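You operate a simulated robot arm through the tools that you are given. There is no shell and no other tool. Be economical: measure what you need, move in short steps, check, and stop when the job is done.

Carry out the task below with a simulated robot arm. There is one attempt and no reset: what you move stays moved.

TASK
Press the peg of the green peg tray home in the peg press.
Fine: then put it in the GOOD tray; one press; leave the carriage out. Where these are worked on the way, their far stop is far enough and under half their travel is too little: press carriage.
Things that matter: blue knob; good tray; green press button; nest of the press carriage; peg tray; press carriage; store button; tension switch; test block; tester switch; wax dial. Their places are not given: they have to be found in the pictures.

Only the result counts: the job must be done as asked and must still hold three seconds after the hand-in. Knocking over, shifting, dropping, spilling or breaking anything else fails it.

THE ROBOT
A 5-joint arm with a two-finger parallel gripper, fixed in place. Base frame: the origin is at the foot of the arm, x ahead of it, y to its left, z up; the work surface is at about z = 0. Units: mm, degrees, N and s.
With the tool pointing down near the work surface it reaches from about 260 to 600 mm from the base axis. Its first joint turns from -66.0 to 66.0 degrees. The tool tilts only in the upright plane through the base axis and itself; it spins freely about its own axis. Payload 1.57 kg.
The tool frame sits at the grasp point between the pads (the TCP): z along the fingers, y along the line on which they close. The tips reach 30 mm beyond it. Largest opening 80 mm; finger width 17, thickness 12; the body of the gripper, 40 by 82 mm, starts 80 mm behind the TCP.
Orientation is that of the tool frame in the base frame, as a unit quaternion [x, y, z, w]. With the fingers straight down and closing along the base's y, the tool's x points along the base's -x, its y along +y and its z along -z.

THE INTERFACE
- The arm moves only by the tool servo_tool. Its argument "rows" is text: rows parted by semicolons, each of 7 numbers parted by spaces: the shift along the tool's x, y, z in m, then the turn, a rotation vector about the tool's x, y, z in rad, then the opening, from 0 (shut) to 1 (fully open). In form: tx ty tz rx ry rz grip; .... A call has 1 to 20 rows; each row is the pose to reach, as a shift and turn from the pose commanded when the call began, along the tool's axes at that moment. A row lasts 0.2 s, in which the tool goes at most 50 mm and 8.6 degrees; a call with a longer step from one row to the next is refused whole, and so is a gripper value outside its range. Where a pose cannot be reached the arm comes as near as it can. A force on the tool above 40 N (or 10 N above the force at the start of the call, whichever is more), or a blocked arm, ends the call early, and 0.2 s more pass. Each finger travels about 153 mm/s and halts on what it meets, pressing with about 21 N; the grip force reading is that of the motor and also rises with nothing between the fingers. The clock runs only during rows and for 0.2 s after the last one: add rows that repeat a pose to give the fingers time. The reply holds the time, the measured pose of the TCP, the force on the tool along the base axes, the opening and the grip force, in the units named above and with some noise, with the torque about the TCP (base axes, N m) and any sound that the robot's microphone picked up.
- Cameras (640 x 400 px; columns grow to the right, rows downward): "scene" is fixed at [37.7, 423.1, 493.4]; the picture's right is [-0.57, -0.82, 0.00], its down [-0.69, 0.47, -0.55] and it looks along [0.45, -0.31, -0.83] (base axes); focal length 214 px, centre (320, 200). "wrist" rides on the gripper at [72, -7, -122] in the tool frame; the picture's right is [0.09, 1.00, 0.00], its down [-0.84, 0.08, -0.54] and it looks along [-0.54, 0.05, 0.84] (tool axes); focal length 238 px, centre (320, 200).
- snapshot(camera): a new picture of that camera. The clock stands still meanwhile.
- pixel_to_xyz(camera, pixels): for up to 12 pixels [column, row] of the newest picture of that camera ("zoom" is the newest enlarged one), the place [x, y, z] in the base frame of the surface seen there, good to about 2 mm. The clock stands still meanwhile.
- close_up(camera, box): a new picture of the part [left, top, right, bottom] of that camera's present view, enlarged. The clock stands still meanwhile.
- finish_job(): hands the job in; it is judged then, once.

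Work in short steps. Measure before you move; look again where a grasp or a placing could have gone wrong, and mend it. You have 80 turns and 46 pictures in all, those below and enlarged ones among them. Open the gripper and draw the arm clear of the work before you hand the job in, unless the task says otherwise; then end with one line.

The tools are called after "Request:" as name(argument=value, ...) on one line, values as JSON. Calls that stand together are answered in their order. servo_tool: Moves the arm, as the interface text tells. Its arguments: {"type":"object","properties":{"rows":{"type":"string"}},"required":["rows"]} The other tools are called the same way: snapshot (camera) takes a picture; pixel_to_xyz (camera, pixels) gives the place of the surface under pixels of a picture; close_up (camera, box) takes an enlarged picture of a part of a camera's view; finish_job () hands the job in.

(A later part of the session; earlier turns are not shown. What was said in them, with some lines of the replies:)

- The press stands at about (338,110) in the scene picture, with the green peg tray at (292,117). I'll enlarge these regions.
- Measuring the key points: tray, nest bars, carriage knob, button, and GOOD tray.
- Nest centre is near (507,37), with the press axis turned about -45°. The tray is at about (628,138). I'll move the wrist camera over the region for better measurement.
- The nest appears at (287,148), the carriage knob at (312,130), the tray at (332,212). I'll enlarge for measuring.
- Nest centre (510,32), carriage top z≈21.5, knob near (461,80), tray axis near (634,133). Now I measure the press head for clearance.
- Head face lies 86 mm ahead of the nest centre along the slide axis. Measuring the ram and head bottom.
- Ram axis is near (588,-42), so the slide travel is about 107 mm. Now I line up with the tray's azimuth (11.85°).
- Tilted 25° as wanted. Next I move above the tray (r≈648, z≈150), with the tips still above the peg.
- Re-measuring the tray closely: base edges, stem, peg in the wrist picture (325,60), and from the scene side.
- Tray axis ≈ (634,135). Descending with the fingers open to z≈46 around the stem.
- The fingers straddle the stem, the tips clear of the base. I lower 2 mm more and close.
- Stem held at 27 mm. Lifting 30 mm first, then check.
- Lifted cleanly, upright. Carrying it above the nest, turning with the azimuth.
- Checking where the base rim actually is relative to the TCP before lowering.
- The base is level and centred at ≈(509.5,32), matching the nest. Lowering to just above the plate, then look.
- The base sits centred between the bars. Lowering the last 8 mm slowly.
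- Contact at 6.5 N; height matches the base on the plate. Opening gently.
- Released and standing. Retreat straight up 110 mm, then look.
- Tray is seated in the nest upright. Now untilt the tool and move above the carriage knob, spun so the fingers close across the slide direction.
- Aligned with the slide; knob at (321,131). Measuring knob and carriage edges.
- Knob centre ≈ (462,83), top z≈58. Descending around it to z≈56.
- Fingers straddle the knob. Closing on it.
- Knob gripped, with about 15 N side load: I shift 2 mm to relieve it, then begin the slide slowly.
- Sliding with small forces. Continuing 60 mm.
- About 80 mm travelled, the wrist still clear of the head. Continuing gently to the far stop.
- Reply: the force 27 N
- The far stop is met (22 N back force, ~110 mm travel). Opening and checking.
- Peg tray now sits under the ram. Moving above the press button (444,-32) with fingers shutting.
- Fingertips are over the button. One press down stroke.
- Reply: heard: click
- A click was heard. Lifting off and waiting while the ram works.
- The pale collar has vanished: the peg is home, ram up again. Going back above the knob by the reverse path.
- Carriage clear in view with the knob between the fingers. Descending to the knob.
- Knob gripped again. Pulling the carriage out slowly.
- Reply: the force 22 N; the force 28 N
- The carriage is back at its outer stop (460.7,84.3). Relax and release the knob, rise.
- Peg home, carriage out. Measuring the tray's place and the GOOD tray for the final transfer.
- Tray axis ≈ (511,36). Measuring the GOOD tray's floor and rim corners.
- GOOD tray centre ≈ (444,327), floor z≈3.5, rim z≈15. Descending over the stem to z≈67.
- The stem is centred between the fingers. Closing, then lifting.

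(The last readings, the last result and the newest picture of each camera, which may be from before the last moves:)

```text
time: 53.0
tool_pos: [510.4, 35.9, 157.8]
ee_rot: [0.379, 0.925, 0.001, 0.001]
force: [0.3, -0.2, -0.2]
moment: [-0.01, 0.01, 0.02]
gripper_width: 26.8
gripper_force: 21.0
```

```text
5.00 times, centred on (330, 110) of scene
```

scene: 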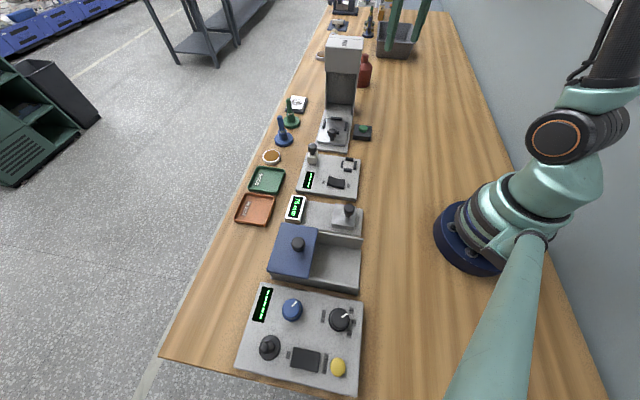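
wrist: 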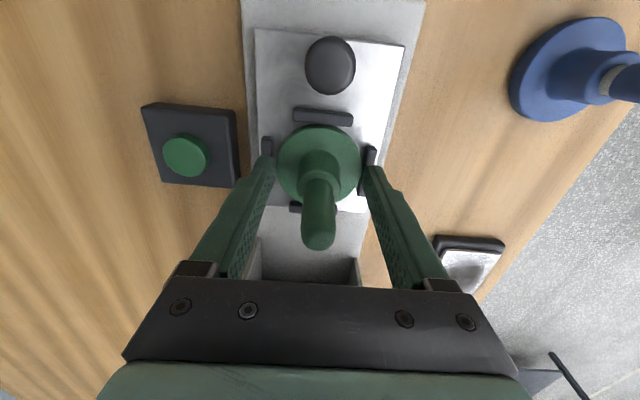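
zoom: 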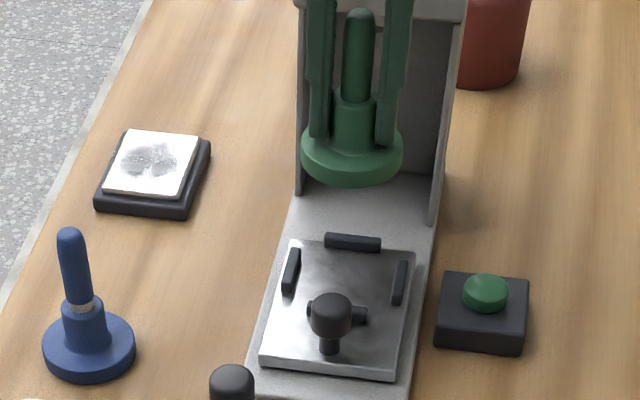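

Held well and upright. Carrying it over to the GOOD tray at height.

Request:
servo_tool(rows="0.0126 0.008 0 0 0 0 0; 0.0377 0.0241 0 0 0 0 0; 0.0629 0.0401 0 0 0 0 0; 0.0881 0.0561 0 0 0 0 0; 0.1132 0.0722 0 0 0 0 0; 0.1384 0.0882 0 0 0 0 0; 0.1635 0.1043 0 0 0 0 0; 0.1887 0.1203 0 0 0 0 0; 0.2139 0.1363 0 0 0 0 0; 0.239 0.1524 0 0 0 0 0; 0.2516 0.1604 0 0 0 0 0; 0.2516 0.1604 0 0 0 0 0; 0.2516 0.1604 0.04 0 0 0 0; 0.2516 0.1604 0.07 0 0 0 0; 0.2516 0.1604 0.07 0 0 0 0")

Request:
close_up(camera="scene", box=[215, 130, 320, 205])

Request:
snapshot(camera="wrist")

```text
time: 56.2
tool_pos: [442.8, 326.1, 87.2]
ee_rot: [0.378, 0.926, 0.0, 0.0]
force: [0.7, -0.7, -0.5]
moment: [-0.01, 0.0, 0.01]
gripper_width: 26.7
gripper_force: 21.1
```

```text
5.33 times, centred on (268, 168) of scene
```

zoom: 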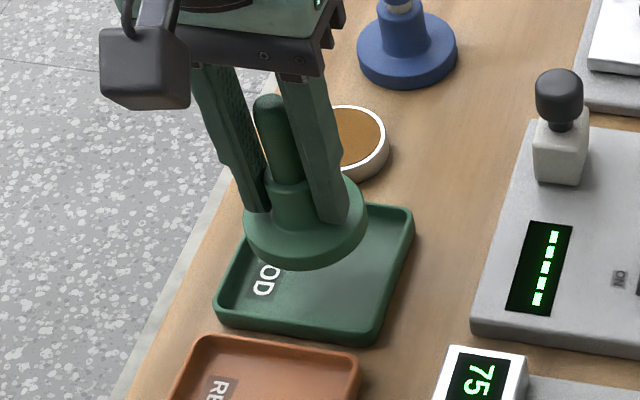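

```text
10 pictures are left
```

wrist: 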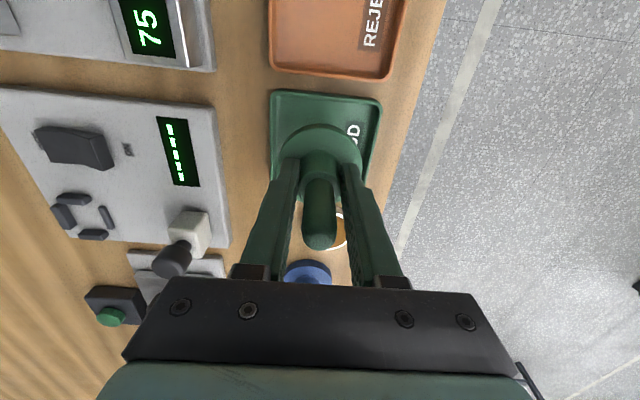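

Over the GOOD tray. A quick check of rim edges versus base before lowering.

Request:
pixel_to_xyz(camera="wrist", pixels=[[272, 92], [381, 101], [273, 150], [371, 160], [280, 150], [362, 152], [318, 126], [300, 93]])

```text
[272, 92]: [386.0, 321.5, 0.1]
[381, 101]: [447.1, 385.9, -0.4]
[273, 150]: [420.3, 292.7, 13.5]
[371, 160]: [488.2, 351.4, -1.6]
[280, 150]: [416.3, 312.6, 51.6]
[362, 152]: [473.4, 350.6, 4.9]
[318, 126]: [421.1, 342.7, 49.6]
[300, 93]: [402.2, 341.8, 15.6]
```

Well centred; lowering with a 3 mm shift along the closing axis.

Request:
servo_tool(rows="0 0.002 0.012 0 0 0 0; 0 0.003 0.024 0 0 0 0; 0 0.003 0.031 0 0 0 0; 0 0.003 0.034 0 0 0 0; 0 0.003 0.036 0 0 0 0; 0 0.003 0.0375 0 0 0 0; 0 0.003 0.039 0 0 0 0; 0 0.003 0.039 0 0 0 0")

Request:
close_up(camera="scene", box=[215, 130, 320, 205])

```text
time: 58.0
tool_pos: [444.8, 329.1, 50.2]
ee_rot: [0.379, 0.925, 0.001, 0.0]
force: [-3.8, -2.2, 14.4]
moment: [-0.16, 0.16, -0.01]
gripper_width: 26.8
gripper_force: 20.8
```

```text
5.33 times, centred on (268, 168) of scene
```

zoom: 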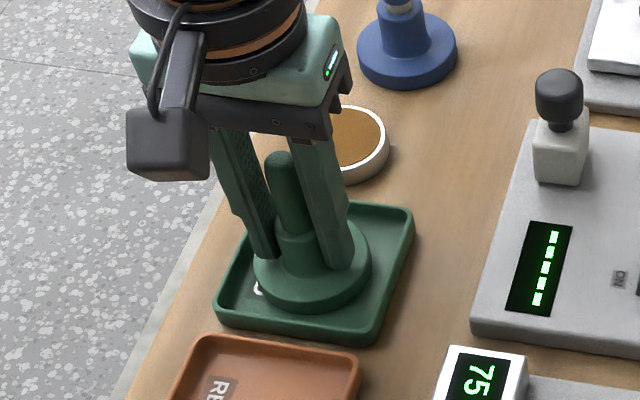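

It rests in the GOOD tray (14 N contact). Relieve, open modestly to stay inside the rim, and rise.

Request:
servo_tool(rows="0 0 -0.0015 0 0 0 0; 0 0 -0.0015 0 0 0 0.36; 0 0 -0.0015 0 0 0 0.48; 0 0 -0.0015 0 0 0 0.5; 0 0 -0.0015 0 0 0 0.5; 0 0 -0.02 0 0 0 0.5; 0 0 -0.05 0 0 0 0.5; 0 0 -0.08 0 0 0 0.5; 0 0 -0.11 0 0 0 0.5; 0 0 -0.15 0 0 0 0.5; 0 0 -0.18 0 0 0 0.5; 0 0 -0.18 0 0 0 0.5")

Request:
close_up(camera="scene", box=[215, 130, 320, 205])

Request:
snapshot(camera="scene")

```text
time: 60.6
tool_pos: [444.3, 327.7, 227.8]
ee_rot: [0.379, 0.925, 0.0, -0.001]
force: [-0.5, -0.3, 0.6]
moment: [0.01, 0.0, 0.04]
gripper_width: 40.0
gripper_force: 0.0
```

```text
5.33 times, centred on (268, 168) of scene
```

zoom: 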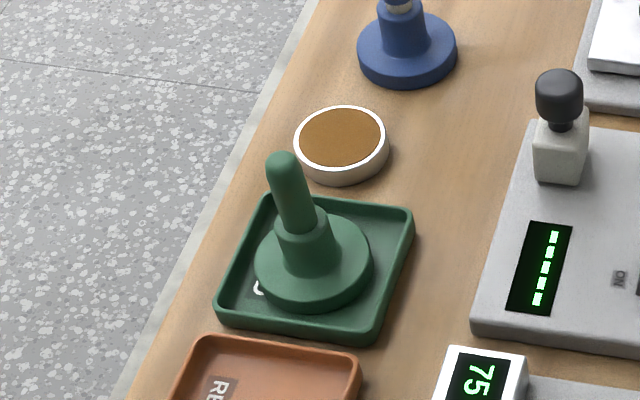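

```text
7 pictures are left
```

scene: 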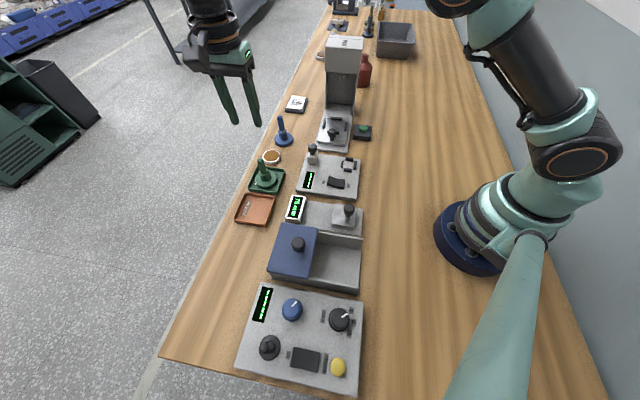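

The pressed tray stands in the GOOD tray at (266,178), the carriage is out at (335,130), and the arm is clear at z≈228 with the gripper open. Handing in.

Request:
finish_job()

```text
The job is handed in.
```

I pressed the green tray's peg home with one press, set the tray in the GOOD tray and left the carriage out; the job is handed in, but no verdict came back.
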